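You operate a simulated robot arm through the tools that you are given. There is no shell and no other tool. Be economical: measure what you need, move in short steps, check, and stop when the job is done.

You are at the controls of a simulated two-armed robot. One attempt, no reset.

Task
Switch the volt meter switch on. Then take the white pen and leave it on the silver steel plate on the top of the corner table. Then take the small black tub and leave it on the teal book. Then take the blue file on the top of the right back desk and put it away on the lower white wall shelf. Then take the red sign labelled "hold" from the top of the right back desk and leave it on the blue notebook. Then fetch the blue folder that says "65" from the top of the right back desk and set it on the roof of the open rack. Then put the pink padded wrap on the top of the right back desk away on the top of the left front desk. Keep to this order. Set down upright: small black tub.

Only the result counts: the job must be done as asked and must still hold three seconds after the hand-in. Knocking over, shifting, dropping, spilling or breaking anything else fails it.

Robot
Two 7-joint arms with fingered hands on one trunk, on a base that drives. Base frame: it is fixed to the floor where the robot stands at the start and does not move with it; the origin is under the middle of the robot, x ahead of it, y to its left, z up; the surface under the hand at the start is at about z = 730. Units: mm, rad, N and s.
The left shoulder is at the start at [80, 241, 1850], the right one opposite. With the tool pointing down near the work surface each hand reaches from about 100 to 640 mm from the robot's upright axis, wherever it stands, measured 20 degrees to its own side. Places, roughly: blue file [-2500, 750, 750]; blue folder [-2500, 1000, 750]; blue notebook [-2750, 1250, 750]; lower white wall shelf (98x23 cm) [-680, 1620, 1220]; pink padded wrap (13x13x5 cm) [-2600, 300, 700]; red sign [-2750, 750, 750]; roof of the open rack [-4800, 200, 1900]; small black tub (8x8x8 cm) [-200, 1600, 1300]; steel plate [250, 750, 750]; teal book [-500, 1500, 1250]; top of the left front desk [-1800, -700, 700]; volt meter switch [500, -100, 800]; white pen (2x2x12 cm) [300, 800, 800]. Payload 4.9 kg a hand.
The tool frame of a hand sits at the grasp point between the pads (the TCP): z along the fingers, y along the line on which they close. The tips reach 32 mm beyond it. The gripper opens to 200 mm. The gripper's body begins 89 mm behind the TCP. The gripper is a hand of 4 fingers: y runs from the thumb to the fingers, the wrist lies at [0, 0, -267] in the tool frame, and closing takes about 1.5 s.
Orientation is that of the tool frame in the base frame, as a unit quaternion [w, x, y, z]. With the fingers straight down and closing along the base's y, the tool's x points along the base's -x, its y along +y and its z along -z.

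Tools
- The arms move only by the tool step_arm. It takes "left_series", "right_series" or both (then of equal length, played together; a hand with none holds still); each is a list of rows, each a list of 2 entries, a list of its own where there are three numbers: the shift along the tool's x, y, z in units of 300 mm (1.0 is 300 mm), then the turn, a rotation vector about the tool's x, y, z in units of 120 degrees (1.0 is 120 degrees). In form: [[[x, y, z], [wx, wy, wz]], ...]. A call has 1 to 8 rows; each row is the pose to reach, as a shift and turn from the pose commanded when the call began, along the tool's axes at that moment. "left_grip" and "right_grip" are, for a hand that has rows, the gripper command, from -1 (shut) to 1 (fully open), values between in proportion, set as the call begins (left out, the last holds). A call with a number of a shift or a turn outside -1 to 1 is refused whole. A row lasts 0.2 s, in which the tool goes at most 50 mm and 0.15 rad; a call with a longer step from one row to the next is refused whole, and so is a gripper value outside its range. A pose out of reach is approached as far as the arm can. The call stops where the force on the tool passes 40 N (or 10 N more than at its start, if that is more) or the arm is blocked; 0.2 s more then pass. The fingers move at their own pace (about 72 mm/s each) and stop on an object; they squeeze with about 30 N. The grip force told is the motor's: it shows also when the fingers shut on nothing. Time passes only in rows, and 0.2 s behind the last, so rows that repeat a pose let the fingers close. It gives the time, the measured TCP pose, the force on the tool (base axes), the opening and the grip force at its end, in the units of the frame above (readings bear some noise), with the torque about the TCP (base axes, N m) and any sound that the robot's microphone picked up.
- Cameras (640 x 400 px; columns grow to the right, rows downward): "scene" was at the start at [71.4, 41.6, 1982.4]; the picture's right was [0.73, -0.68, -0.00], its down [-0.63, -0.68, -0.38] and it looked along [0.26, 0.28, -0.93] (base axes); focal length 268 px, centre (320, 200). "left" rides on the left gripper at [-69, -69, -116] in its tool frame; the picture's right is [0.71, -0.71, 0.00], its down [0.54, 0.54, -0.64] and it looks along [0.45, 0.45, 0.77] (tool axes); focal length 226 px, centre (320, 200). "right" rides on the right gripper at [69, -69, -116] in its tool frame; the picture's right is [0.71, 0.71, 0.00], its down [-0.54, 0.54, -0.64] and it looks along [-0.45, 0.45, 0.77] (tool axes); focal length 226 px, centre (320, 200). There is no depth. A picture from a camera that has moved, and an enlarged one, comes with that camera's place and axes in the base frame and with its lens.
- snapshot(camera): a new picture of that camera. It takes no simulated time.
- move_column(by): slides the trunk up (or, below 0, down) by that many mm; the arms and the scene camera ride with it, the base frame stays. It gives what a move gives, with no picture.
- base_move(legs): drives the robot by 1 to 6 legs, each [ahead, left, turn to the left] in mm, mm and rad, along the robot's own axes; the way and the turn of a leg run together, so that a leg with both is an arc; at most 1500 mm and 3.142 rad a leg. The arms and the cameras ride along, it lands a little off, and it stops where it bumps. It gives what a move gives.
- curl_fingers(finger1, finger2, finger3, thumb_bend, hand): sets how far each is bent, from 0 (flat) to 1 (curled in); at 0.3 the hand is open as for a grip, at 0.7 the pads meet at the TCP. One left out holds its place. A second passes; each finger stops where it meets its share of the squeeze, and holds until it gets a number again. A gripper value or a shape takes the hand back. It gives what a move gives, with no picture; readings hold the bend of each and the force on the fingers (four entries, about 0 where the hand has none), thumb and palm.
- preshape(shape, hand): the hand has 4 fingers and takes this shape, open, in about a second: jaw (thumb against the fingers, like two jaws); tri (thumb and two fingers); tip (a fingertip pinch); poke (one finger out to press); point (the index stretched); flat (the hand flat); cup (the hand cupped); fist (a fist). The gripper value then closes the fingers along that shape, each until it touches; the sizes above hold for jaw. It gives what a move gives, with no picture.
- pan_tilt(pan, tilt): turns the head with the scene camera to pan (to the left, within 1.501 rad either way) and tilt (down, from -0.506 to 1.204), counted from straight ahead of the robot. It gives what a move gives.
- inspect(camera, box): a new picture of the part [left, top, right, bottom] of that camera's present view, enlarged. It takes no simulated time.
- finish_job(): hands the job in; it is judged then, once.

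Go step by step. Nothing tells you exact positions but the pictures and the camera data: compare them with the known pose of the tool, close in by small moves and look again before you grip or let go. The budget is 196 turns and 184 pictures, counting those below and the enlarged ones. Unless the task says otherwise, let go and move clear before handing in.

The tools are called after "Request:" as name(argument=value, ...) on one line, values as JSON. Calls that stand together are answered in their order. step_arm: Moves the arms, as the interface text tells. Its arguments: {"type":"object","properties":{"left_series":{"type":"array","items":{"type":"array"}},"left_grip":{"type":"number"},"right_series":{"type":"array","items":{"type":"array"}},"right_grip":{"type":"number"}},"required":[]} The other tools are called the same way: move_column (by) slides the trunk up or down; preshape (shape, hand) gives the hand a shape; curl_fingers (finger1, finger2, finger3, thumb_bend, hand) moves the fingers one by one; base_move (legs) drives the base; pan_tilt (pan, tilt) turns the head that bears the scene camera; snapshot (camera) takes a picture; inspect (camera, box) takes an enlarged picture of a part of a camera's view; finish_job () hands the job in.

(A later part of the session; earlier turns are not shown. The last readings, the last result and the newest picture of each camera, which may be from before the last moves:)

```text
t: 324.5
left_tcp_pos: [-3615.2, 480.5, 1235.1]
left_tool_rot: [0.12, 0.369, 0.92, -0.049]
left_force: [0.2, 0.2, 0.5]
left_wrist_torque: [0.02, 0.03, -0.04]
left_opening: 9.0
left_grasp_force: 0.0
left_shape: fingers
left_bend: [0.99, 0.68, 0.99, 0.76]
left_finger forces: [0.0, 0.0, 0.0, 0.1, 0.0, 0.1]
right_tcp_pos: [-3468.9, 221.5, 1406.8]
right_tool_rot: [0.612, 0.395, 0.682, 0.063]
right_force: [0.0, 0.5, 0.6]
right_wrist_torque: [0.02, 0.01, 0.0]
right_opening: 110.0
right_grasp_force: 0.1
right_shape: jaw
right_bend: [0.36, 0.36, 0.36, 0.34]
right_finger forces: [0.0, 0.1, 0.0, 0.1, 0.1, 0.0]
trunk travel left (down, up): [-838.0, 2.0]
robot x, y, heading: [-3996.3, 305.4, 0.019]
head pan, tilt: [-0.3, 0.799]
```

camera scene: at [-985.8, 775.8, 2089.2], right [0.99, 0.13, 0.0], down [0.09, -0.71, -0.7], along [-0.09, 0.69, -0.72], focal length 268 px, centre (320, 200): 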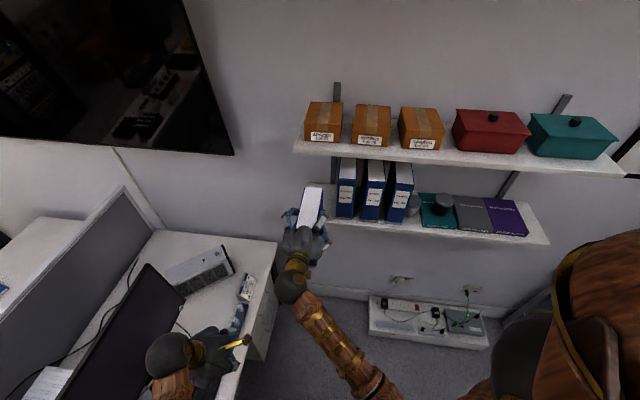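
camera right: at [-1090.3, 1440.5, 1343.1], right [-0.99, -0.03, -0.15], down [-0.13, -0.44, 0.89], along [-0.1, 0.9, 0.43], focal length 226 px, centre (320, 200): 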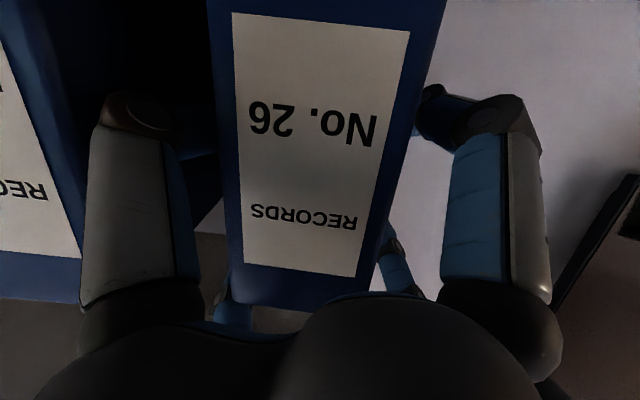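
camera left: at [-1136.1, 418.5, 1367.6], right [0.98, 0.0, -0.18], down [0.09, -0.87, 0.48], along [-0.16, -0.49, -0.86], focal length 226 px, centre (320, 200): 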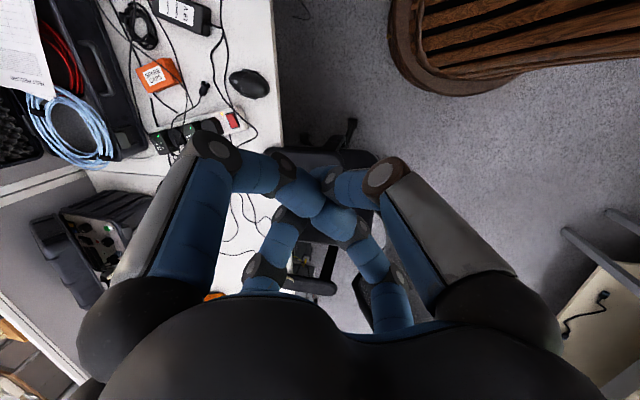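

Request:
base_move(legs=[[0, 285, -0.019], [660, 0, 0], [0, 170, 0]])

Request:
pan_tilt(pan=0.2, tilt=1.05)

Request:
snapshot(camera="scene")

```text
t: 330.9
left_tcp_pos: [-2941.2, 918.0, 1235.1]
left_tool_rot: [0.118, 0.378, 0.917, -0.049]
left_force: [0.2, 0.0, 0.4]
left_wrist_torque: [0.03, 0.04, 0.01]
left_opening: 9.0
left_grasp_force: 0.1
left_shape: fingers
left_bend: [0.99, 0.68, 0.99, 0.76]
left_finger forces: [0.1, 0.0, 0.0, 0.0, 0.0, 0.0]
right_tcp_pos: [-2800.6, 657.1, 1406.9]
right_tool_rot: [0.612, 0.403, 0.679, 0.056]
right_force: [-0.1, -0.1, 0.1]
right_wrist_torque: [0.0, 0.01, 0.03]
right_opening: 110.2
right_grasp_force: 0.1
right_shape: jaw
right_bend: [0.36, 0.36, 0.36, 0.34]
right_finger forces: [0.0, 0.0, 0.1, 0.0, 0.1, 0.1]
trunk travel left (down, up): [-838.0, 2.0]
robot x, y, heading: [-3328.9, 752.6, -0.002]
head pan, tilt: [-0.3, 0.799]
```

```text
t: 331.8
left_tcp_pos: [-2941.8, 923.5, 1236.3]
left_tool_rot: [0.12, 0.377, 0.917, -0.051]
left_force: [0.8, 0.4, 0.0]
left_wrist_torque: [0.0, -0.02, -0.01]
left_opening: 8.6
left_grasp_force: 0.1
left_shape: fingers
left_bend: [0.99, 0.68, 0.99, 0.76]
left_finger forces: [0.0, 0.0, 0.0, 0.1, 0.1, 0.0]
right_tcp_pos: [-2799.7, 661.8, 1407.8]
right_tool_rot: [0.613, 0.401, 0.679, 0.056]
right_force: [0.5, -0.2, -0.3]
right_wrist_torque: [0.0, -0.04, -0.02]
right_opening: 110.1
right_grasp_force: 0.0
right_shape: jaw
right_bend: [0.36, 0.36, 0.36, 0.34]
right_finger forces: [0.0, 0.1, 0.0, 0.0, 0.0, 0.0]
trunk travel left (down, up): [-838.0, 2.0]
robot x, y, heading: [-3330.7, 759.2, -0.007]
head pan, tilt: [0.201, 1.051]
```

```text
55 pictures are left
camera scene: at [-3232.7, 768.5, 2070.6], right [0.2, -0.98, 0.0], down [-0.85, -0.17, -0.5], along [0.49, 0.1, -0.87], focal length 268 px, centre (320, 200)
```

scene: 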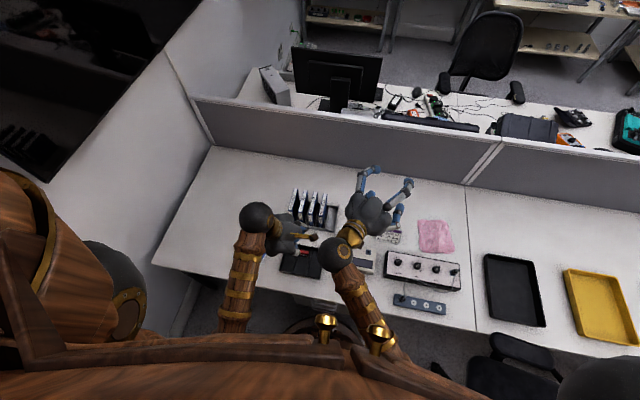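

I bring the left hand to a vertical pose above the tray with its pinch turned along x.

Request:
step_arm(left_series=[[[-0.013, -0.008, 0.11], [0.008, 0.02, 0.0625]], [[-0.026, -0.016, 0.22], [0.016, 0.04, 0.125]], [[-0.039, -0.025, 0.33], [0.024, 0.06, 0.187]], [[-0.052, -0.033, 0.44], [0.032, 0.08, 0.25]], [[-0.065, -0.041, 0.55], [0.04, 0.1, 0.312]], [[-0.078, -0.049, 0.663], [0.048, 0.119, 0.375]], [[-0.078, -0.049, 0.663], [0.048, 0.119, 0.375]]])

Request:
curl_fingers(hand="left", finger1=1, finger2=0.5, finger3=1, thumb_bend=0.5)

Request:
snapshot(camera="left")

```text
t: 333.4
left_tcp_pos: [-2900.4, 860.5, 1049.6]
left_tool_rot: [0.0, 0.708, 0.706, 0.001]
left_force: [-0.6, -0.1, 0.2]
left_wrist_torque: [-0.04, 0.05, 0.02]
left_opening: 8.8
left_grasp_force: 0.1
left_shape: fingers
left_bend: [0.99, 0.68, 0.99, 0.76]
left_finger forces: [0.1, 0.0, 0.0, 0.1, 0.1, 0.0]
right_tcp_pos: [-2800.6, 660.2, 1407.5]
right_tool_rot: [0.612, 0.402, 0.679, 0.056]
right_force: [-0.4, 0.4, -1.0]
right_wrist_torque: [-0.01, 0.0, -0.01]
right_opening: 110.1
right_grasp_force: 0.0
right_shape: jaw
right_bend: [0.36, 0.36, 0.36, 0.34]
right_finger forces: [0.1, 0.0, 0.0, 0.0, 0.0, 0.1]
trunk travel left (down, up): [-838.0, 2.0]
robot x, y, heading: [-3331.4, 751.1, -0.001]
head pan, tilt: [0.201, 1.051]
```

```text
t: 334.4
left_tcp_pos: [-2899.7, 860.8, 1050.0]
left_tool_rot: [-0.001, 0.707, 0.707, 0.0]
left_force: [0.4, 0.2, 0.1]
left_wrist_torque: [-0.01, 0.0, 0.01]
left_opening: 57.4
left_grasp_force: 0.1
left_shape: fingers
left_bend: [0.98, 0.5, 0.98, 0.5]
left_finger forces: [0.0, 0.1, 0.1, 0.1, 0.0, 0.0]
right_tcp_pos: [-2801.2, 659.8, 1406.7]
right_tool_rot: [0.612, 0.402, 0.679, 0.056]
right_force: [-0.1, 0.5, -0.5]
right_wrist_torque: [0.01, 0.01, 0.02]
right_opening: 110.1
right_grasp_force: 0.1
right_shape: jaw
right_bend: [0.36, 0.36, 0.36, 0.34]
right_finger forces: [0.0, 0.0, 0.0, 0.1, 0.0, 0.1]
trunk travel left (down, up): [-838.0, 2.0]
robot x, y, heading: [-3329.6, 756.4, -0.003]
head pan, tilt: [0.201, 1.051]
```

```text
54 pictures are left
camera left: at [-2968.6, 790.3, 1166.1], right [-0.71, 0.71, 0.0], down [0.54, 0.54, 0.64], along [0.45, 0.46, -0.77], focal length 226 px, centre (320, 200)
```

left: 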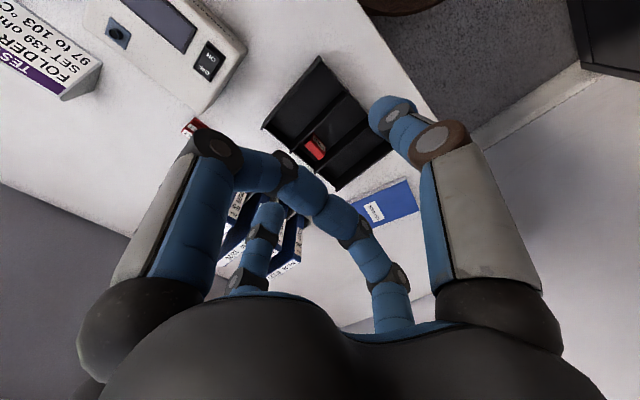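

Request:
inspect(camera="left", box=[255, 50, 425, 230])

```text
2.22 times, centred on (340, 140) of left
camera zoom: at [-2968.6, 790.3, 1166.1], right [-0.71, 0.71, 0.0], down [0.54, 0.54, 0.64], along [0.45, 0.46, -0.77], focal length 502 px, centre (276, 333)
```

zoom: 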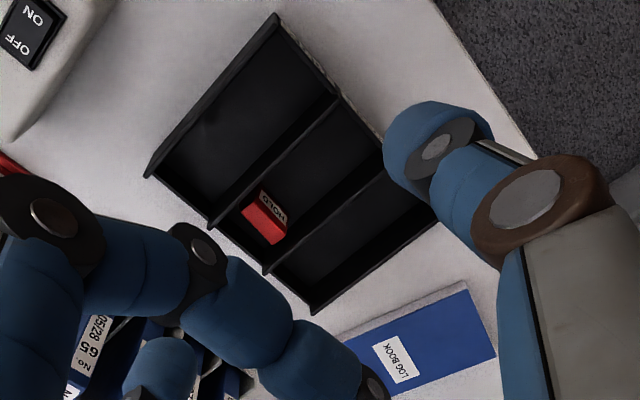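

The sign in the middle compartment reads HOLD, centred near (-2817,934) about 20 mm from the tray's far wall. I set fingers 1 and 3 outward, narrow the pinch, and move above it.

Request:
curl_fingers(hand="left", finger1=0.12, finger2=0.63, finger3=0.12, thumb_bend=0.62)

Request:
step_arm(left_series=[[[0.05, 0.05, 0.12], [0, 0, 0]], [[0.1, 0.1, 0.24], [0, 0, 0]], [[0.15, 0.15, 0.36], [0, 0, 0]], [[0.2, 0.2, 0.48], [0, 0, 0]], [[0.245, 0.26, 0.6], [0, 0, 0]], [[0.245, 0.26, 0.6], [0, 0, 0]]])

Request:
snapshot(camera="left")

Request:
inspect(camera="left", box=[200, 90, 460, 260])

```text
t: 335.4
left_tcp_pos: [-2901.6, 860.5, 1050.0]
left_tool_rot: [-0.001, 0.708, 0.707, 0.0]
left_force: [-0.2, 0.0, 0.1]
left_wrist_torque: [0.02, 0.02, -0.02]
left_opening: 126.0
left_grasp_force: 0.2
left_shape: fingers
left_bend: [0.12, 0.63, 0.12, 0.62]
left_finger forces: [0.0, 0.1, 0.1, 0.0, 0.0, 0.1]
right_tcp_pos: [-2800.3, 658.5, 1407.2]
right_tool_rot: [0.612, 0.403, 0.679, 0.057]
right_force: [-0.4, 0.3, 0.4]
right_wrist_torque: [0.0, 0.01, 0.01]
right_opening: 110.2
right_grasp_force: 0.0
right_shape: jaw
right_bend: [0.36, 0.36, 0.36, 0.34]
right_finger forces: [0.0, 0.0, 0.0, 0.1, 0.0, 0.0]
trunk travel left (down, up): [-838.0, 2.0]
robot x, y, heading: [-3330.6, 753.2, -0.007]
head pan, tilt: [0.201, 1.051]
```

```text
t: 336.8
left_tcp_pos: [-2821.9, 932.5, 869.6]
left_tool_rot: [-0.001, 0.707, 0.707, 0.0]
left_force: [-0.9, -0.5, -0.4]
left_wrist_torque: [-0.01, 0.0, -0.01]
left_opening: 126.3
left_grasp_force: 0.0
left_shape: fingers
left_bend: [0.12, 0.63, 0.12, 0.62]
left_finger forces: [0.0, 0.0, 0.0, 0.0, 0.0, 0.1]
right_tcp_pos: [-2799.4, 661.5, 1406.5]
right_tool_rot: [0.612, 0.402, 0.679, 0.056]
right_force: [0.8, 0.0, 0.0]
right_wrist_torque: [-0.02, 0.01, -0.02]
right_opening: 110.2
right_grasp_force: 0.1
right_shape: jaw
right_bend: [0.36, 0.36, 0.36, 0.34]
right_finger forces: [0.1, 0.0, 0.0, 0.0, 0.0, 0.0]
trunk travel left (down, up): [-838.0, 2.0]
robot x, y, heading: [-3327.8, 751.6, -0.001]
head pan, tilt: [0.201, 1.051]
```

```text
52 pictures are left
camera left: at [-2889.9, 862.3, 985.1], right [-0.71, 0.71, 0.0], down [0.54, 0.54, 0.64], along [0.45, 0.46, -0.77], focal length 226 px, centre (320, 200)
```

left: 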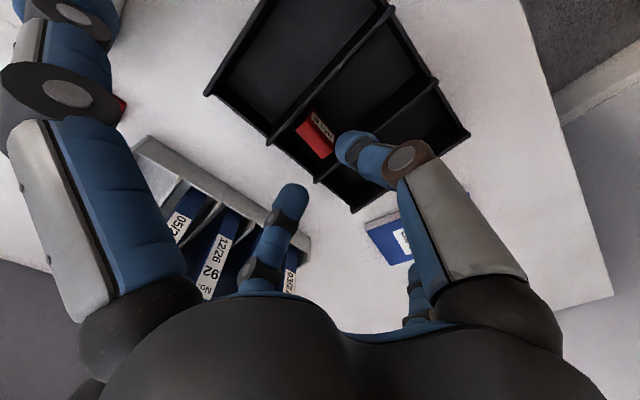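

```text
2.35 times, centred on (330, 175) of left
camera zoom: at [-2889.9, 862.3, 985.1], right [-0.71, 0.71, 0.0], down [0.54, 0.54, 0.64], along [0.45, 0.46, -0.77], focal length 532 px, centre (296, 259)
```

zoom: 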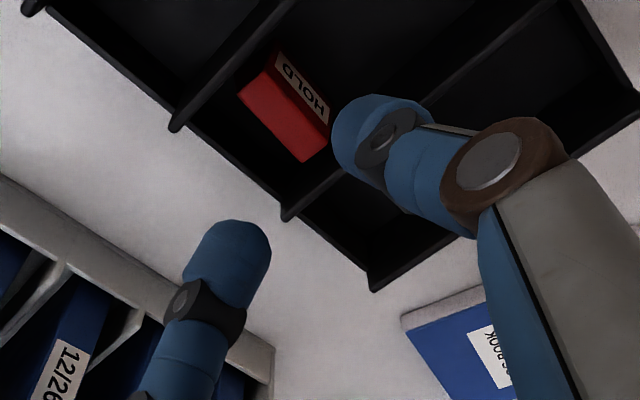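

The fingertips reach about 40 mm beyond the TCP at this spread, and finger 2 lines up with the gap behind the sign. I descend in small steps.

Request:
step_arm(left_series=[[[0.015, 0, 0.1], [0, 0, 0]], [[0.015, 0, 0.17], [0, 0, 0]], [[0.015, 0, 0.21], [0, 0, 0]], [[0.015, 0, 0.235], [0, 0, 0]], [[0.015, 0, 0.25], [0, 0, 0]]])

Request:
inspect(camera="left", box=[200, 60, 460, 230])

```text
t: 338.0
left_tcp_pos: [-2824.8, 937.8, 804.5]
left_tool_rot: [-0.001, 0.707, 0.707, 0.001]
left_force: [-0.1, -1.1, 0.6]
left_wrist_torque: [-0.02, -0.01, -0.05]
left_opening: 126.2
left_grasp_force: 0.0
left_shape: fingers
left_bend: [0.12, 0.63, 0.12, 0.62]
left_finger forces: [0.0, 0.0, 0.0, 0.0, 0.0, 0.0]
left hand out of reach, approached as far as the arm can: row 4, 5
right_tcp_pos: [-2800.8, 661.2, 1407.4]
right_tool_rot: [0.612, 0.402, 0.679, 0.057]
right_force: [0.3, 0.4, 0.2]
right_wrist_torque: [-0.02, 0.0, -0.01]
right_opening: 110.3
right_grasp_force: 0.1
right_shape: jaw
right_bend: [0.36, 0.36, 0.36, 0.34]
right_finger forces: [0.1, 0.0, 0.1, 0.0, 0.1, 0.0]
trunk travel left (down, up): [-838.0, 2.0]
robot x, y, heading: [-3327.1, 754.0, -0.001]
head pan, tilt: [0.201, 1.051]
```

```text
2.35 times, centred on (330, 145) of left
camera zoom: at [-2893.5, 867.1, 920.9], right [-0.71, 0.71, 0.0], down [0.54, 0.54, 0.64], along [0.45, 0.46, -0.77], focal length 532 px, centre (296, 329)
```

zoom: 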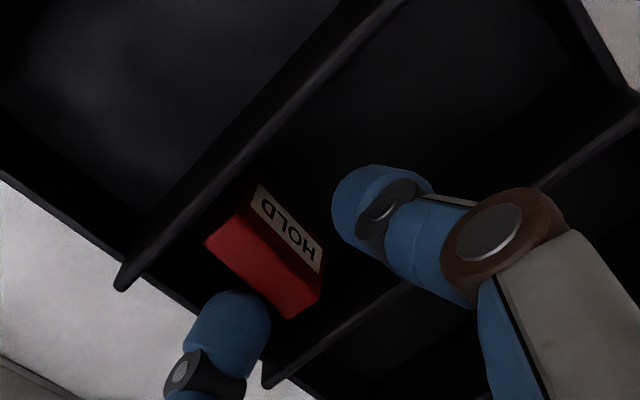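

The arm is at full stretch; I use the trunk to lower the last bit.

Request:
move_column(by=-12)

Request:
inspect(camera="left", box=[200, 60, 460, 230])

```text
t: 338.6
left_tcp_pos: [-2825.1, 937.6, 792.4]
left_tool_rot: [0.0, 0.707, 0.707, 0.0]
left_force: [0.0, 0.5, 0.0]
left_wrist_torque: [0.0, 0.01, -0.01]
left_opening: 126.2
left_grasp_force: 0.0
left_shape: fingers
left_bend: [0.12, 0.63, 0.12, 0.62]
left_finger forces: [0.1, 0.1, 0.0, 0.0, 0.0, 0.0]
right_tcp_pos: [-2800.1, 660.3, 1394.1]
right_tool_rot: [0.612, 0.402, 0.679, 0.056]
right_force: [0.2, -0.5, 0.2]
right_wrist_torque: [0.03, -0.01, -0.06]
right_opening: 109.9
right_grasp_force: 0.1
right_shape: jaw
right_bend: [0.36, 0.36, 0.36, 0.34]
right_finger forces: [0.0, 0.1, 0.0, 0.0, 0.0, 0.1]
trunk travel left (down, up): [-826.0, 14.0]
robot x, y, heading: [-3330.7, 753.1, 0.001]
head pan, tilt: [0.201, 1.051]
```

```text
2.35 times, centred on (330, 145) of left
camera zoom: at [-2893.5, 867.1, 908.9], right [-0.71, 0.71, 0.0], down [0.54, 0.54, 0.64], along [0.45, 0.46, -0.77], focal length 532 px, centre (296, 329)
```

zoom: 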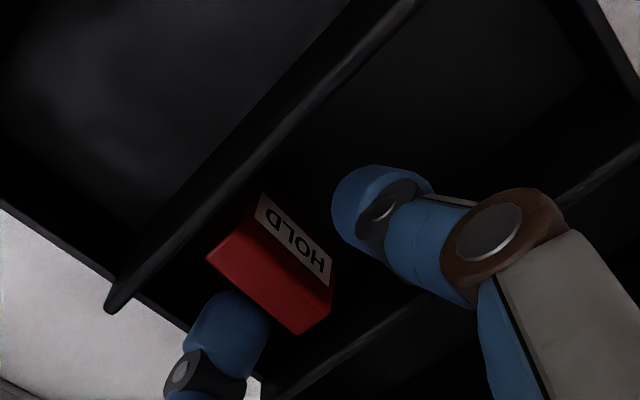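

No contact yet and well aligned. I lower 5 mm more and close the pinch.

Request:
move_column(by=-5)

Request:
curl_fingers(hand="left", finger2=0.85, thumb_bend=0.85)

Request:
inspect(camera="left", box=[200, 60, 460, 230])

```text
t: 339.1
left_tcp_pos: [-2825.2, 937.0, 788.6]
left_tool_rot: [-0.001, 0.707, 0.707, 0.0]
left_force: [0.1, -0.8, -0.1]
left_wrist_torque: [0.03, 0.04, 0.01]
left_opening: 126.2
left_grasp_force: 0.2
left_shape: fingers
left_bend: [0.12, 0.63, 0.12, 0.62]
left_finger forces: [0.0, 0.1, 0.0, 0.1, 0.0, 0.0]
right_tcp_pos: [-2799.8, 660.0, 1390.3]
right_tool_rot: [0.612, 0.402, 0.679, 0.056]
right_force: [-0.3, 0.8, -0.3]
right_wrist_torque: [0.02, -0.02, 0.02]
right_opening: 110.2
right_grasp_force: 0.0
right_shape: jaw
right_bend: [0.36, 0.36, 0.36, 0.34]
right_finger forces: [0.0, 0.0, 0.1, 0.1, 0.0, 0.0]
trunk travel left (down, up): [-821.0, 19.0]
robot x, y, heading: [-3330.7, 755.2, -0.009]
head pan, tilt: [0.201, 1.051]
```

```text
t: 340.1
left_tcp_pos: [-2827.8, 936.4, 787.8]
left_tool_rot: [-0.001, 0.707, 0.708, 0.0]
left_force: [-9.6, 1.7, 14.4]
left_wrist_torque: [0.08, -0.05, 0.03]
left_opening: 121.4
left_grasp_force: 29.5
left_shape: fingers
left_bend: [0.12, 0.62, 0.12, 0.8]
left_finger forces: [0.1, 33.7, 0.0, 0.1, 25.4, 0.0]
right_tcp_pos: [-2802.8, 659.9, 1390.7]
right_tool_rot: [0.613, 0.401, 0.679, 0.057]
right_force: [-0.1, 0.3, -0.5]
right_wrist_torque: [0.0, 0.01, 0.01]
right_opening: 110.1
right_grasp_force: 0.1
right_shape: jaw
right_bend: [0.36, 0.36, 0.36, 0.34]
right_finger forces: [0.0, 0.0, 0.0, 0.0, 0.0, 0.0]
trunk travel left (down, up): [-821.0, 19.0]
robot x, y, heading: [-3330.2, 754.5, -0.007]
head pan, tilt: [0.201, 1.051]
```

```text
2.35 times, centred on (330, 145) of left
camera zoom: at [-2895.4, 866.8, 904.7], right [-0.71, 0.71, 0.0], down [0.54, 0.54, 0.64], along [0.46, 0.46, -0.76], focal length 532 px, centre (296, 329)
```

zoom: 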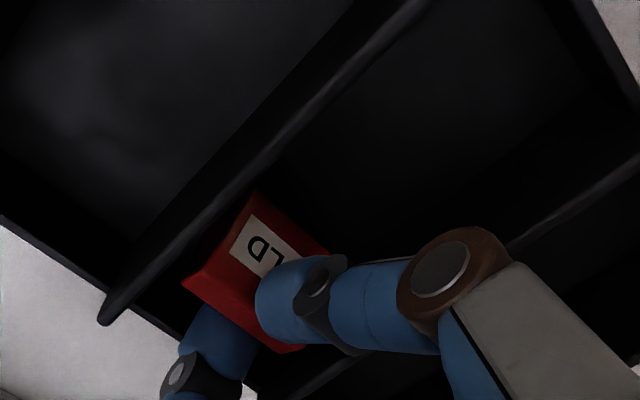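

The sign is gripped between thumb and finger 2. I lift with the trunk.

Request:
move_column(by=19)

Request:
step_arm(left_series=[[[0, 0, -0.1], [0, 0, 0]], [[0, 0, -0.2], [0, 0, 0]], [[0, 0, -0.3], [0, 0, 0]]])

Request:
inspect(camera="left", box=[180, 40, 480, 240])

```text
t: 340.8
left_tcp_pos: [-2824.9, 937.4, 806.7]
left_tool_rot: [0.0, 0.707, 0.707, 0.002]
left_force: [1.0, -0.2, -0.2]
left_wrist_torque: [0.0, 0.03, 0.03]
left_opening: 122.5
left_grasp_force: 0.0
left_shape: fingers
left_bend: [0.12, 0.66, 0.12, 0.85]
left_finger forces: [0.0, 0.1, 0.0, 0.1, 0.0, 0.1]
right_tcp_pos: [-2800.2, 661.0, 1407.8]
right_tool_rot: [0.612, 0.401, 0.679, 0.056]
right_force: [-0.4, 0.4, -0.5]
right_wrist_torque: [-0.01, 0.0, 0.02]
right_opening: 110.3
right_grasp_force: 0.0
right_shape: jaw
right_bend: [0.36, 0.36, 0.36, 0.34]
right_finger forces: [0.0, 0.0, 0.1, 0.1, 0.0, 0.0]
trunk travel left (down, up): [-840.0, 0.0]
robot x, y, heading: [-3325.3, 751.1, -0.004]
head pan, tilt: [0.201, 1.051]
```

```text
t: 341.6
left_tcp_pos: [-2826.6, 935.6, 894.6]
left_tool_rot: [-0.001, 0.707, 0.707, 0.001]
left_force: [-0.1, -0.1, 0.9]
left_wrist_torque: [-0.03, -0.01, -0.03]
left_opening: 122.6
left_grasp_force: 0.1
left_shape: fingers
left_bend: [0.12, 0.66, 0.12, 0.85]
left_finger forces: [0.1, 0.0, 0.0, 0.1, 0.0, 0.0]
right_tcp_pos: [-2799.9, 658.7, 1408.9]
right_tool_rot: [0.612, 0.402, 0.679, 0.056]
right_force: [-0.1, 0.9, 0.3]
right_wrist_torque: [-0.01, 0.03, 0.0]
right_opening: 110.0
right_grasp_force: 0.0
right_shape: jaw
right_bend: [0.36, 0.36, 0.36, 0.34]
right_finger forces: [0.1, 0.0, 0.0, 0.0, 0.0, 0.0]
trunk travel left (down, up): [-840.0, 0.0]
robot x, y, heading: [-3329.6, 752.5, 0.0]
head pan, tilt: [0.201, 1.051]
```

```text
2.00 times, centred on (330, 140) of left
camera zoom: at [-2893.6, 865.5, 1012.2], right [-0.71, 0.71, 0.0], down [0.54, 0.54, 0.64], along [0.45, 0.46, -0.76], focal length 452 px, centre (300, 320)
```

zoom: 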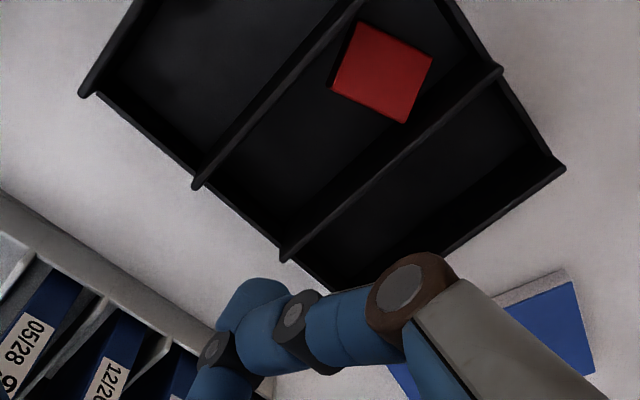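

The sign slipped and tipped over nearer to the middle of its compartment, around (-2887,933), turned by about 23°. I centre over it, match the yaw, and try again with a symmetric pinch.

Request:
curl_fingers(hand="left", finger2=0.64, thumb_bend=0.6)

Request:
step_arm(left_series=[[[-0.002, -0.07, 0.04], [0, 0, -0.064]], [[-0.004, -0.14, 0.08], [0, 0, -0.128]], [[-0.007, -0.203, 0.117], [0, 0, -0.192]], [[-0.007, -0.203, 0.117], [0, 0, -0.192]]])

Request:
inspect(camera="left", box=[180, 40, 480, 240])

```text
t: 342.6
left_tcp_pos: [-2825.5, 936.4, 895.4]
left_tool_rot: [-0.001, 0.707, 0.707, 0.0]
left_force: [0.8, -1.2, -0.5]
left_wrist_torque: [-0.01, 0.01, -0.01]
left_opening: 127.1
left_grasp_force: 0.1
left_shape: fingers
left_bend: [0.12, 0.64, 0.12, 0.6]
left_finger forces: [0.0, 0.1, 0.0, 0.0, 0.0, 0.0]
right_tcp_pos: [-2800.2, 660.3, 1409.6]
right_tool_rot: [0.612, 0.401, 0.679, 0.056]
right_force: [0.5, 0.7, 0.0]
right_wrist_torque: [0.03, 0.01, -0.02]
right_opening: 110.3
right_grasp_force: 0.1
right_shape: jaw
right_bend: [0.36, 0.36, 0.36, 0.34]
right_finger forces: [0.1, 0.0, 0.0, 0.0, 0.0, 0.0]
trunk travel left (down, up): [-840.0, 0.0]
robot x, y, heading: [-3331.8, 757.5, -0.002]
head pan, tilt: [0.201, 1.051]
```

```text
t: 343.6
left_tcp_pos: [-2884.8, 934.7, 862.6]
left_tool_rot: [-0.001, 0.551, 0.834, 0.001]
left_force: [0.4, 0.2, -0.4]
left_wrist_torque: [0.01, 0.0, 0.03]
left_opening: 127.5
left_grasp_force: 0.1
left_shape: fingers
left_bend: [0.12, 0.64, 0.12, 0.6]
left_finger forces: [0.0, 0.0, 0.1, 0.1, 0.1, 0.1]
right_tcp_pos: [-2799.9, 660.0, 1409.8]
right_tool_rot: [0.612, 0.402, 0.679, 0.056]
right_force: [-0.4, -0.6, 0.0]
right_wrist_torque: [0.04, 0.02, 0.03]
right_opening: 110.2
right_grasp_force: 0.1
right_shape: jaw
right_bend: [0.36, 0.36, 0.36, 0.34]
right_finger forces: [0.0, 0.0, 0.0, 0.0, 0.0, 0.1]
trunk travel left (down, up): [-840.0, 0.0]
robot x, y, heading: [-3330.6, 756.0, -0.006]
head pan, tilt: [0.201, 1.051]
```

```text
2.00 times, centred on (330, 140) of left
camera zoom: at [-2920.8, 843.1, 978.6], right [-0.93, 0.37, 0.0], down [0.29, 0.71, 0.64], along [0.24, 0.6, -0.76], focal length 452 px, centre (300, 320)
```

zoom: 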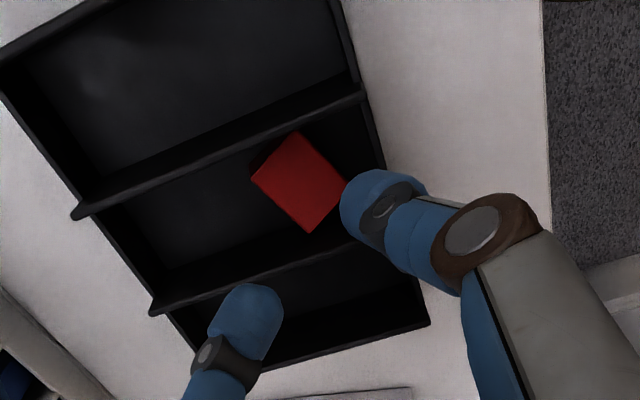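

Centred and aligned. I descend 77 mm in small steps.

Request:
step_arm(left_series=[[[0, 0, 0.1], [0, 0, 0]], [[0, 0, 0.18], [0, 0, 0]], [[0, 0, 0.22], [0, 0, 0]], [[0, 0, 0.24], [0, 0, 0]], [[0, 0, 0.257], [0, 0, 0]]])

Request:
inspect(camera="left", box=[180, 40, 480, 240])

```text
t: 344.8
left_tcp_pos: [-2883.7, 935.0, 783.9]
left_tool_rot: [0.001, 0.551, 0.834, 0.0]
left_force: [4.6, -0.2, 4.8]
left_wrist_torque: [-0.06, 0.12, 0.06]
left_opening: 125.8
left_grasp_force: 3.6
left_shape: fingers
left_bend: [0.12, 0.64, 0.12, 0.62]
left_finger forces: [0.0, 0.1, 0.1, 0.0, 6.3, 0.0]
right_tcp_pos: [-2800.0, 660.4, 1408.5]
right_tool_rot: [0.612, 0.402, 0.679, 0.056]
right_force: [-0.2, -1.0, -0.8]
right_wrist_torque: [0.01, 0.0, 0.01]
right_opening: 110.2
right_grasp_force: 0.1
right_shape: jaw
right_bend: [0.36, 0.36, 0.36, 0.34]
right_finger forces: [0.0, 0.0, 0.1, 0.0, 0.1, 0.0]
trunk travel left (down, up): [-840.0, 0.0]
robot x, y, heading: [-3331.6, 753.3, 0.003]
head pan, tilt: [0.201, 1.051]
```

```text
2.00 times, centred on (330, 140) of left
camera zoom: at [-2920.8, 843.2, 901.2], right [-0.93, 0.37, 0.0], down [0.29, 0.71, 0.64], along [0.24, 0.6, -0.76], focal length 452 px, centre (300, 320)
```

zoom: 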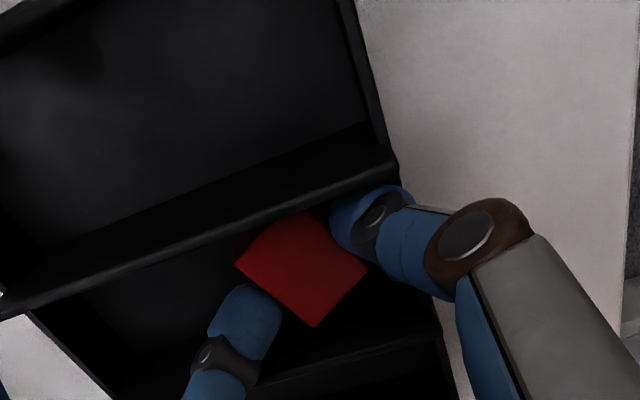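

Both fingers are down beside the sign. I close.

Request:
curl_fingers(hand="left", finger2=0.8, thumb_bend=0.8)

Request:
inspect(camera="left", box=[180, 40, 480, 240])

```text
t: 345.8
left_tcp_pos: [-2886.6, 935.1, 784.8]
left_tool_rot: [0.0, 0.551, 0.834, 0.001]
left_force: [0.1, 0.5, 0.6]
left_wrist_torque: [0.03, -0.02, -0.01]
left_opening: 121.4
left_grasp_force: 0.1
left_shape: fingers
left_bend: [0.12, 0.67, 0.12, 0.79]
left_finger forces: [0.1, 0.0, 0.1, 0.0, 0.0, 0.0]
right_tcp_pos: [-2800.3, 660.5, 1409.4]
right_tool_rot: [0.613, 0.402, 0.679, 0.056]
right_force: [-0.7, -1.1, 0.4]
right_wrist_torque: [-0.05, -0.02, 0.02]
right_opening: 110.2
right_grasp_force: 0.0
right_shape: jaw
right_bend: [0.36, 0.36, 0.36, 0.34]
right_finger forces: [0.1, 0.1, 0.1, 0.0, 0.0, 0.1]
trunk travel left (down, up): [-840.0, 0.0]
robot x, y, heading: [-3331.7, 754.7, -0.002]
head pan, tilt: [0.201, 1.051]
```

```text
2.00 times, centred on (330, 140) of left
camera zoom: at [-2922.7, 843.3, 901.4], right [-0.93, 0.37, 0.0], down [0.29, 0.71, 0.64], along [0.24, 0.6, -0.76], focal length 452 px, centre (300, 320)
```

zoom: 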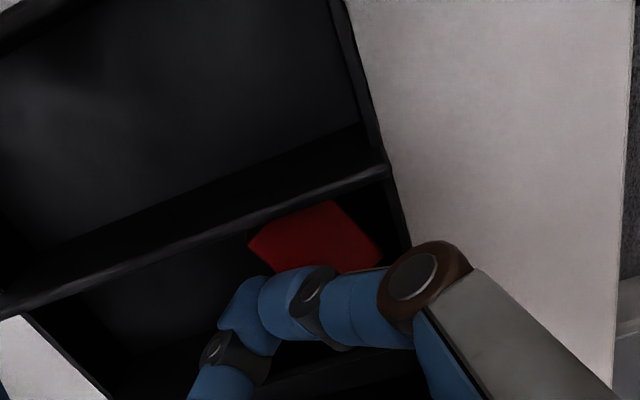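

It was squeezed out sideways: its short sides are sloped. The end faces are parallel, so I should pinch along its length; I raise and look at how it lies now.

Request:
step_arm(left_series=[[[0, 0, -0.1], [0, 0, 0]], [[0, 0, -0.2], [0, 0, 0]], [[0, 0, -0.3], [0, 0, 0]]])

Request:
inspect(camera="left", box=[220, 40, 440, 180])

```text
t: 346.6
left_tcp_pos: [-2888.2, 935.7, 874.9]
left_tool_rot: [-0.001, 0.551, 0.835, 0.0]
left_force: [-0.1, 0.0, -0.2]
left_wrist_torque: [-0.02, 0.04, 0.0]
left_opening: 121.5
left_grasp_force: 0.0
left_shape: fingers
left_bend: [0.12, 0.67, 0.12, 0.79]
left_finger forces: [0.0, 0.0, 0.0, 0.0, 0.0, 0.1]
right_tcp_pos: [-2801.3, 660.9, 1409.5]
right_tool_rot: [0.613, 0.401, 0.679, 0.057]
right_force: [0.2, 0.1, 0.2]
right_wrist_torque: [0.01, 0.0, 0.01]
right_opening: 110.2
right_grasp_force: 0.0
right_shape: jaw
right_bend: [0.36, 0.36, 0.36, 0.34]
right_finger forces: [0.0, 0.0, 0.0, 0.0, 0.0, 0.0]
trunk travel left (down, up): [-840.0, 0.0]
robot x, y, heading: [-3331.3, 754.8, -0.001]
head pan, tilt: [0.201, 1.051]
```

```text
2.86 times, centred on (330, 110) of left
camera zoom: at [-2923.6, 843.9, 991.4], right [-0.93, 0.37, 0.0], down [0.29, 0.71, 0.64], along [0.24, 0.6, -0.76], focal length 646 px, centre (291, 457)
```

zoom: 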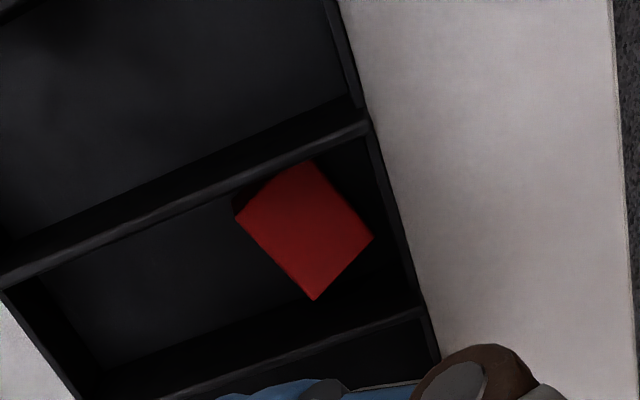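

I'll slip the thumb into the gap on the near side and push the sign toward the middle of the compartment before pinching.

Request:
curl_fingers(hand="left", finger2=0.5, thumb_bend=0.61)

Request:
step_arm(left_series=[[[-0.017, -0.042, 0.1], [0, 0, 0]], [[-0.017, -0.042, 0.2], [0, 0, 0]], [[-0.017, -0.042, 0.25], [0, 0, 0]], [[-0.017, -0.042, 0.28], [0, 0, 0]], [[-0.017, -0.042, 0.3], [0, 0, 0]]])

Request:
inspect(camera="left", box=[180, 40, 480, 240])

```text
t: 347.6
left_tcp_pos: [-2887.5, 935.2, 874.3]
left_tool_rot: [0.0, 0.551, 0.835, 0.0]
left_force: [0.0, -0.5, -0.4]
left_wrist_torque: [0.0, -0.02, 0.02]
left_opening: 126.7
left_grasp_force: 0.0
left_shape: fingers
left_bend: [0.12, 0.5, 0.12, 0.61]
left_finger forces: [0.0, 0.1, 0.0, 0.1, 0.0, 0.1]
right_tcp_pos: [-2799.4, 659.9, 1409.8]
right_tool_rot: [0.612, 0.402, 0.679, 0.056]
right_force: [-0.4, -0.2, 0.5]
right_wrist_torque: [0.0, -0.01, 0.02]
right_opening: 109.6
right_grasp_force: 0.1
right_shape: jaw
right_bend: [0.36, 0.36, 0.36, 0.34]
right_finger forces: [0.0, 0.1, 0.1, 0.0, 0.0, 0.0]
trunk travel left (down, up): [-840.0, 0.0]
robot x, y, heading: [-3328.1, 754.5, -0.002]
head pan, tilt: [0.201, 1.051]
```

```text
t: 348.4
left_tcp_pos: [-2896.2, 925.7, 804.1]
left_tool_rot: [-0.001, 0.55, 0.835, -0.001]
left_force: [0.1, -2.7, 9.9]
left_wrist_torque: [-0.18, 0.3, 0.08]
left_opening: 126.2
left_grasp_force: 5.0
left_shape: fingers
left_bend: [0.12, 0.5, 0.12, 0.61]
left_finger forces: [0.1, 0.1, 0.0, 0.0, 9.9, 0.1]
right_tcp_pos: [-2803.3, 660.3, 1409.5]
right_tool_rot: [0.613, 0.401, 0.678, 0.057]
right_force: [-0.5, 0.0, 0.8]
right_wrist_torque: [0.0, 0.01, -0.01]
right_opening: 110.1
right_grasp_force: 0.1
right_shape: jaw
right_bend: [0.36, 0.36, 0.36, 0.34]
right_finger forces: [0.0, 0.0, 0.1, 0.1, 0.0, 0.0]
trunk travel left (down, up): [-840.0, 0.0]
robot x, y, heading: [-3332.9, 754.0, -0.002]
head pan, tilt: [0.201, 1.051]
stopped in row 4 (left hand): the force on the tool passed its limit at 79 N (the readings are from after the stop); the commanded pose is now the measured one
```

```text
2.00 times, centred on (330, 140) of left
camera zoom: at [-2930.7, 833.3, 920.2], right [-0.93, 0.37, 0.0], down [0.29, 0.71, 0.64], along [0.24, 0.6, -0.77], focal length 452 px, centre (300, 320)
```

zoom: 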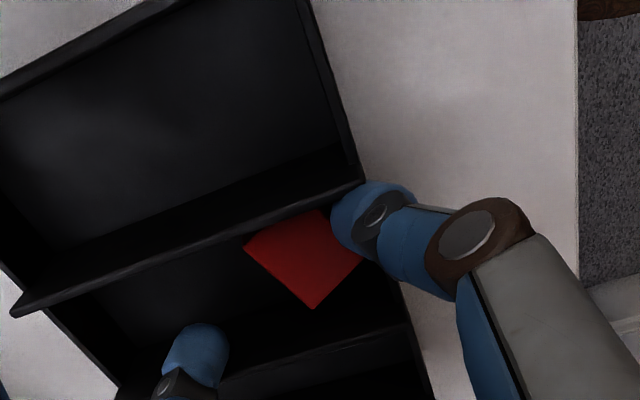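

The thumb met the tray wall (top at z≈765), so there is no room there. I'll instead press on the sign's top with closed fingertips and drag it toward the middle.

Request:
step_arm(left_series=[[[0, 0, -0.07], [0, 0, 0]], [[0, 0, -0.13], [0, 0, 0]]])

Request:
curl_fingers(hand="left", finger2=0.7, thumb_bend=0.7)

Request:
step_arm(left_series=[[[0, 0.01, 0.06], [0, 0, 0]], [[0, 0.01, 0.09], [0, 0, 0]], [[0, 0.01, 0.11], [0, 0, 0]], [[0, 0.01, 0.122], [0, 0, 0]], [[0, 0.01, 0.132], [0, 0, 0]]])

Request:
inspect(camera="left", box=[180, 40, 480, 240])

```text
t: 349.0
left_tcp_pos: [-2895.8, 925.3, 841.8]
left_tool_rot: [-0.002, 0.551, 0.834, 0.0]
left_force: [-0.1, 0.1, -0.8]
left_wrist_torque: [-0.06, -0.01, 0.0]
left_opening: 126.8
left_grasp_force: 0.0
left_shape: fingers
left_bend: [0.12, 0.5, 0.12, 0.61]
left_finger forces: [0.1, 0.0, 0.1, 0.1, 0.1, 0.0]
right_tcp_pos: [-2802.6, 659.7, 1410.3]
right_tool_rot: [0.612, 0.402, 0.678, 0.057]
right_force: [-0.4, 0.6, 0.5]
right_wrist_torque: [-0.01, -0.01, 0.01]
right_opening: 110.0
right_grasp_force: 0.1
right_shape: jaw
right_bend: [0.36, 0.36, 0.36, 0.34]
right_finger forces: [0.0, 0.0, 0.0, 0.0, 0.0, 0.0]
trunk travel left (down, up): [-840.0, 0.0]
robot x, y, heading: [-3329.4, 755.4, 0.004]
head pan, tilt: [0.201, 1.051]
```

```text
t: 350.0
left_tcp_pos: [-2894.1, 926.1, 841.6]
left_tool_rot: [-0.002, 0.551, 0.835, -0.001]
left_force: [0.2, 0.2, -0.6]
left_wrist_torque: [0.02, 0.02, 0.01]
left_opening: 122.5
left_grasp_force: 0.1
left_shape: fingers
left_bend: [0.12, 0.7, 0.12, 0.7]
left_finger forces: [0.1, 0.0, 0.0, 0.1, 0.0, 0.0]
right_tcp_pos: [-2799.4, 660.3, 1408.8]
right_tool_rot: [0.612, 0.402, 0.679, 0.056]
right_force: [0.5, -0.3, 0.9]
right_wrist_torque: [0.03, 0.03, -0.02]
right_opening: 110.0
right_grasp_force: 0.0
right_shape: jaw
right_bend: [0.36, 0.36, 0.36, 0.34]
right_finger forces: [0.0, 0.0, 0.1, 0.0, 0.0, 0.0]
trunk travel left (down, up): [-840.0, 0.0]
robot x, y, heading: [-3329.9, 751.6, -0.001]
head pan, tilt: [0.201, 1.051]
```

```text
t: 351.2
left_tcp_pos: [-2893.9, 925.6, 802.2]
left_tool_rot: [-0.004, 0.551, 0.835, -0.002]
left_force: [0.4, 0.2, -1.3]
left_wrist_torque: [0.03, 0.01, 0.04]
left_opening: 122.3
left_grasp_force: 0.1
left_shape: fingers
left_bend: [0.12, 0.7, 0.12, 0.7]
left_finger forces: [0.1, 0.0, 0.1, 0.0, 0.0, 0.0]
right_tcp_pos: [-2799.5, 660.3, 1408.2]
right_tool_rot: [0.612, 0.402, 0.679, 0.056]
right_force: [0.0, 0.1, 0.0]
right_wrist_torque: [0.0, 0.02, 0.01]
right_opening: 110.3
right_grasp_force: 0.1
right_shape: jaw
right_bend: [0.36, 0.36, 0.36, 0.34]
right_finger forces: [0.0, 0.1, 0.0, 0.1, 0.0, 0.1]
trunk travel left (down, up): [-840.0, 0.0]
robot x, y, heading: [-3332.9, 753.0, 0.0]
head pan, tilt: [0.201, 1.051]
```

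```text
2.00 times, centred on (330, 140) of left
camera zoom: at [-2927.6, 834.7, 918.5], right [-0.93, 0.37, 0.01], down [0.29, 0.71, 0.64], along [0.24, 0.6, -0.77], focal length 452 px, centre (300, 320)
```

zoom: 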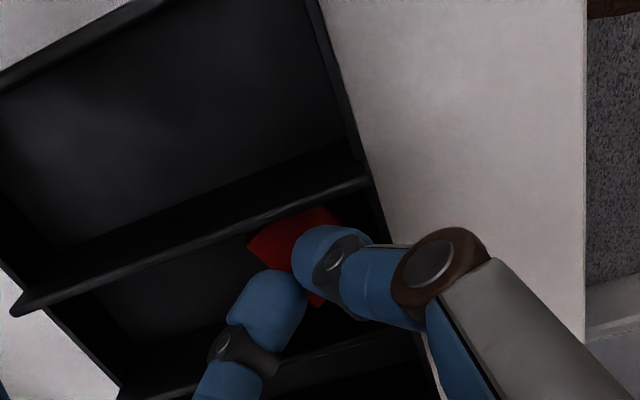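

No contact yet; I go down further in 2–3 mm steps.

Request:
step_arm(left_series=[[[0, 0, 0.01], [0, 0, 0]], [[0, 0, 0.02], [0, 0, 0]], [[0, 0, 0.03], [0, 0, 0]], [[0, 0, 0.03], [0, 0, 0]]])

```text
t: 352.2
left_tcp_pos: [-2895.2, 927.0, 792.7]
left_tool_rot: [-0.002, 0.551, 0.835, -0.001]
left_force: [0.3, 0.1, 1.8]
left_wrist_torque: [0.0, -0.03, 0.01]
left_opening: 122.9
left_grasp_force: 1.4
left_shape: fingers
left_bend: [0.12, 0.71, 0.12, 0.7]
left_finger forces: [0.0, 2.4, 0.0, 0.0, 0.0, 0.0]
right_tcp_pos: [-2800.5, 661.0, 1409.6]
right_tool_rot: [0.612, 0.401, 0.679, 0.056]
right_force: [-0.3, 0.3, -0.9]
right_wrist_torque: [-0.02, 0.02, -0.01]
right_opening: 110.1
right_grasp_force: 0.0
right_shape: jaw
right_bend: [0.36, 0.36, 0.36, 0.34]
right_finger forces: [0.0, 0.0, 0.1, 0.0, 0.1, 0.0]
trunk travel left (down, up): [-840.0, 0.0]
robot x, y, heading: [-3329.6, 752.5, -0.001]
head pan, tilt: [0.201, 1.051]
```

Contact at TCP z 793, so the sign's top is near z 755 — the earlier pinch was too shallow. I press a little and drag it 40 mm toward +x.

Request:
step_arm(left_series=[[[0, 0, 0.008], [0, 0, 0]], [[-0.01, 0.025, 0.008], [0, 0, 0]], [[-0.021, 0.05, 0.008], [0, 0, 0]], [[-0.031, 0.075, 0.008], [0, 0, 0]], [[-0.042, 0.1, 0.008], [0, 0, 0]], [[-0.052, 0.123, 0.008], [0, 0, 0]]])

Request:
step_arm(left_series=[[[0, 0, -0.08], [0, 0, 0]], [[0, 0, -0.2], [0, 0, 0]], [[0.03, -0.12, -0.25], [0, 0, 0]]])

Request:
inspect(camera="left", box=[180, 20, 480, 220])

```text
t: 353.6
left_tcp_pos: [-2853.5, 927.5, 790.7]
left_tool_rot: [-0.002, 0.551, 0.834, 0.0]
left_force: [-1.4, -0.4, 6.0]
left_wrist_torque: [-0.03, 0.0, 0.02]
left_opening: 122.4
left_grasp_force: 3.6
left_shape: fingers
left_bend: [0.12, 0.71, 0.12, 0.7]
left_finger forces: [0.1, 7.9, 0.0, 0.1, 0.0, 0.0]
right_tcp_pos: [-2800.4, 660.8, 1408.9]
right_tool_rot: [0.612, 0.402, 0.679, 0.056]
right_force: [0.0, 0.4, -0.9]
right_wrist_torque: [-0.01, 0.01, 0.01]
right_opening: 109.9
right_grasp_force: 0.0
right_shape: jaw
right_bend: [0.36, 0.36, 0.36, 0.34]
right_finger forces: [0.0, 0.1, 0.0, 0.1, 0.0, 0.1]
trunk travel left (down, up): [-840.0, 0.0]
robot x, y, heading: [-3327.5, 752.9, -0.006]
head pan, tilt: [0.201, 1.051]
```

```text
t: 354.4
left_tcp_pos: [-2888.1, 922.1, 866.2]
left_tool_rot: [-0.002, 0.551, 0.834, 0.0]
left_force: [-1.2, -0.1, 1.0]
left_wrist_torque: [0.01, 0.01, -0.02]
left_opening: 122.8
left_grasp_force: 0.0
left_shape: fingers
left_bend: [0.12, 0.7, 0.12, 0.7]
left_finger forces: [0.0, 0.0, 0.0, 0.0, 0.1, 0.0]
right_tcp_pos: [-2800.4, 659.2, 1408.5]
right_tool_rot: [0.612, 0.402, 0.679, 0.055]
right_force: [-0.7, -0.8, 0.3]
right_wrist_torque: [-0.01, 0.0, 0.0]
right_opening: 110.2
right_grasp_force: 0.0
right_shape: jaw
right_bend: [0.36, 0.36, 0.36, 0.34]
right_finger forces: [0.0, 0.1, 0.0, 0.1, 0.1, 0.0]
trunk travel left (down, up): [-840.0, 0.0]
robot x, y, heading: [-3329.1, 755.6, -0.003]
head pan, tilt: [0.201, 1.051]
```

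```text
2.00 times, centred on (330, 120) of left
camera zoom: at [-2923.5, 829.5, 982.8], right [-0.93, 0.37, 0.0], down [0.29, 0.71, 0.64], along [0.24, 0.6, -0.77], focal length 452 px, centre (300, 360)
```

zoom: 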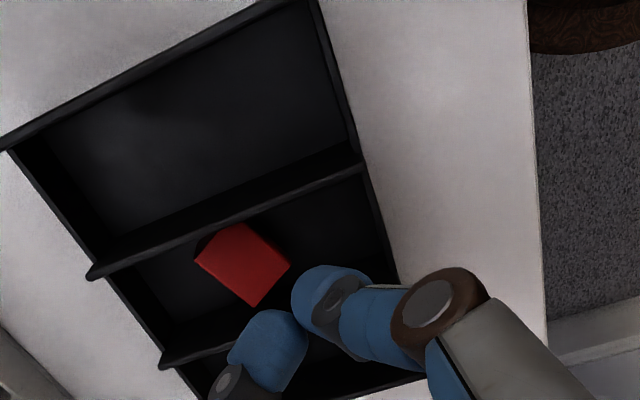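

The drag worked: the sign is now in the middle at (-2850,932), aligned with the tool yaw. I open the pinch and descend deeper this time.

Request:
curl_fingers(hand="left", finger2=0.63, thumb_bend=0.6)

Request:
step_arm(left_series=[[[-0.019, 0.129, 0], [0, 0, 0]], [[-0.019, 0.129, 0.1], [0, 0, 0]], [[-0.019, 0.129, 0.2], [0, 0, 0]], [[-0.019, 0.129, 0.25], [0, 0, 0]], [[-0.019, 0.129, 0.27], [0, 0, 0]], [[-0.019, 0.129, 0.283], [0, 0, 0]]])

Request:
inspect(camera="left", box=[180, 40, 480, 240])

```text
t: 355.4
left_tcp_pos: [-2888.5, 922.7, 865.5]
left_tool_rot: [-0.002, 0.551, 0.835, -0.001]
left_force: [-0.2, 0.0, 0.1]
left_wrist_torque: [-0.03, -0.04, 0.02]
left_opening: 127.3
left_grasp_force: 0.0
left_shape: fingers
left_bend: [0.12, 0.63, 0.12, 0.6]
left_finger forces: [0.0, 0.0, 0.0, 0.1, 0.1, 0.0]
right_tcp_pos: [-2799.8, 661.4, 1407.3]
right_tool_rot: [0.612, 0.402, 0.679, 0.055]
right_force: [0.4, 0.3, 0.0]
right_wrist_torque: [0.0, 0.03, -0.04]
right_opening: 109.9
right_grasp_force: 0.1
right_shape: jaw
right_bend: [0.36, 0.36, 0.36, 0.34]
right_finger forces: [0.0, 0.1, 0.1, 0.0, 0.1, 0.0]
trunk travel left (down, up): [-840.0, 0.0]
robot x, y, heading: [-3330.5, 751.8, 0.0]
head pan, tilt: [0.201, 1.051]
```

```text
t: 356.8
left_tcp_pos: [-2854.7, 931.2, 791.8]
left_tool_rot: [-0.002, 0.552, 0.834, 0.0]
left_force: [-0.3, -0.7, 0.2]
left_wrist_torque: [-0.01, -0.05, -0.02]
left_opening: 127.8
left_grasp_force: 0.1
left_shape: fingers
left_bend: [0.12, 0.63, 0.12, 0.6]
left_finger forces: [0.1, 0.1, 0.0, 0.0, 0.0, 0.0]
left hand out of reach, approached as far as the arm can: row 5, 6
right_tcp_pos: [-2802.1, 661.8, 1409.4]
right_tool_rot: [0.613, 0.401, 0.679, 0.056]
right_force: [0.1, 0.1, -0.2]
right_wrist_torque: [-0.01, -0.01, -0.01]
right_opening: 110.1
right_grasp_force: 0.1
right_shape: jaw
right_bend: [0.36, 0.36, 0.36, 0.34]
right_finger forces: [0.0, 0.0, 0.1, 0.0, 0.0, 0.0]
trunk travel left (down, up): [-840.0, 0.0]
robot x, y, heading: [-3329.4, 753.5, -0.004]
head pan, tilt: [0.201, 1.051]
```

```text
2.00 times, centred on (330, 140) of left
camera zoom: at [-2888.5, 840.4, 908.0], right [-0.93, 0.37, 0.0], down [0.29, 0.71, 0.64], along [0.24, 0.6, -0.77], focal length 452 px, centre (300, 320)
```

zoom: 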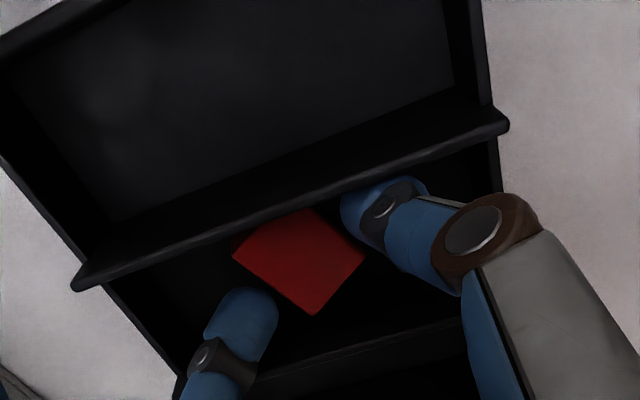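

Centred on the sign; the trunk lowers the last 11 mm, then I close.

Request:
move_column(by=-11)

Request:
curl_fingers(hand="left", finger2=0.72, thumb_bend=0.7)

Request:
inspect(camera="left", box=[180, 40, 480, 240])

```text
t: 357.4
left_tcp_pos: [-2852.1, 932.1, 779.3]
left_tool_rot: [-0.003, 0.551, 0.835, 0.0]
left_force: [0.1, 0.3, -0.2]
left_wrist_torque: [0.03, 0.02, 0.01]
left_opening: 127.8
left_grasp_force: 0.0
left_shape: fingers
left_bend: [0.12, 0.63, 0.12, 0.6]
left_finger forces: [0.0, 0.0, 0.0, 0.0, 0.0, 0.0]
right_tcp_pos: [-2800.7, 660.9, 1398.3]
right_tool_rot: [0.613, 0.401, 0.679, 0.055]
right_force: [0.2, -0.7, 0.0]
right_wrist_torque: [-0.01, 0.02, -0.04]
right_opening: 110.0
right_grasp_force: 0.0
right_shape: jaw
right_bend: [0.36, 0.36, 0.36, 0.34]
right_finger forces: [0.0, 0.1, 0.0, 0.1, 0.0, 0.0]
trunk travel left (down, up): [-829.0, 11.0]
robot x, y, heading: [-3328.4, 755.7, -0.0]
head pan, tilt: [0.201, 1.051]
```

```text
t: 358.4
left_tcp_pos: [-2851.5, 931.6, 780.0]
left_tool_rot: [-0.002, 0.551, 0.835, -0.001]
left_force: [-1.6, 1.1, 3.4]
left_wrist_torque: [0.01, 0.0, 0.01]
left_opening: 125.4
left_grasp_force: 11.9
left_shape: fingers
left_bend: [0.12, 0.65, 0.12, 0.65]
left_finger forces: [0.1, 11.5, 0.0, 0.1, 12.0, 0.0]
right_tcp_pos: [-2800.1, 659.8, 1398.5]
right_tool_rot: [0.612, 0.401, 0.679, 0.056]
right_force: [0.3, -0.3, -0.2]
right_wrist_torque: [-0.04, 0.05, 0.0]
right_opening: 110.1
right_grasp_force: 0.0
right_shape: jaw
right_bend: [0.36, 0.36, 0.36, 0.34]
right_finger forces: [0.0, 0.0, 0.0, 0.0, 0.1, 0.1]
trunk travel left (down, up): [-829.0, 11.0]
robot x, y, heading: [-3330.2, 753.4, -0.001]
head pan, tilt: [0.201, 1.051]
```

```text
2.00 times, centred on (330, 140) of left
camera zoom: at [-2887.3, 840.0, 896.5], right [-0.93, 0.37, 0.01], down [0.29, 0.71, 0.64], along [0.24, 0.6, -0.77], focal length 452 px, centre (300, 320)
```

zoom: 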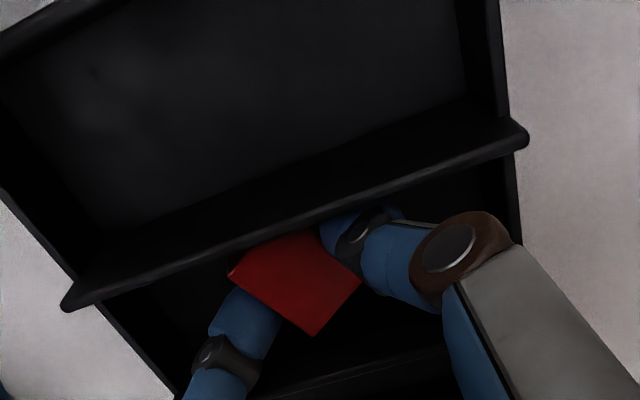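

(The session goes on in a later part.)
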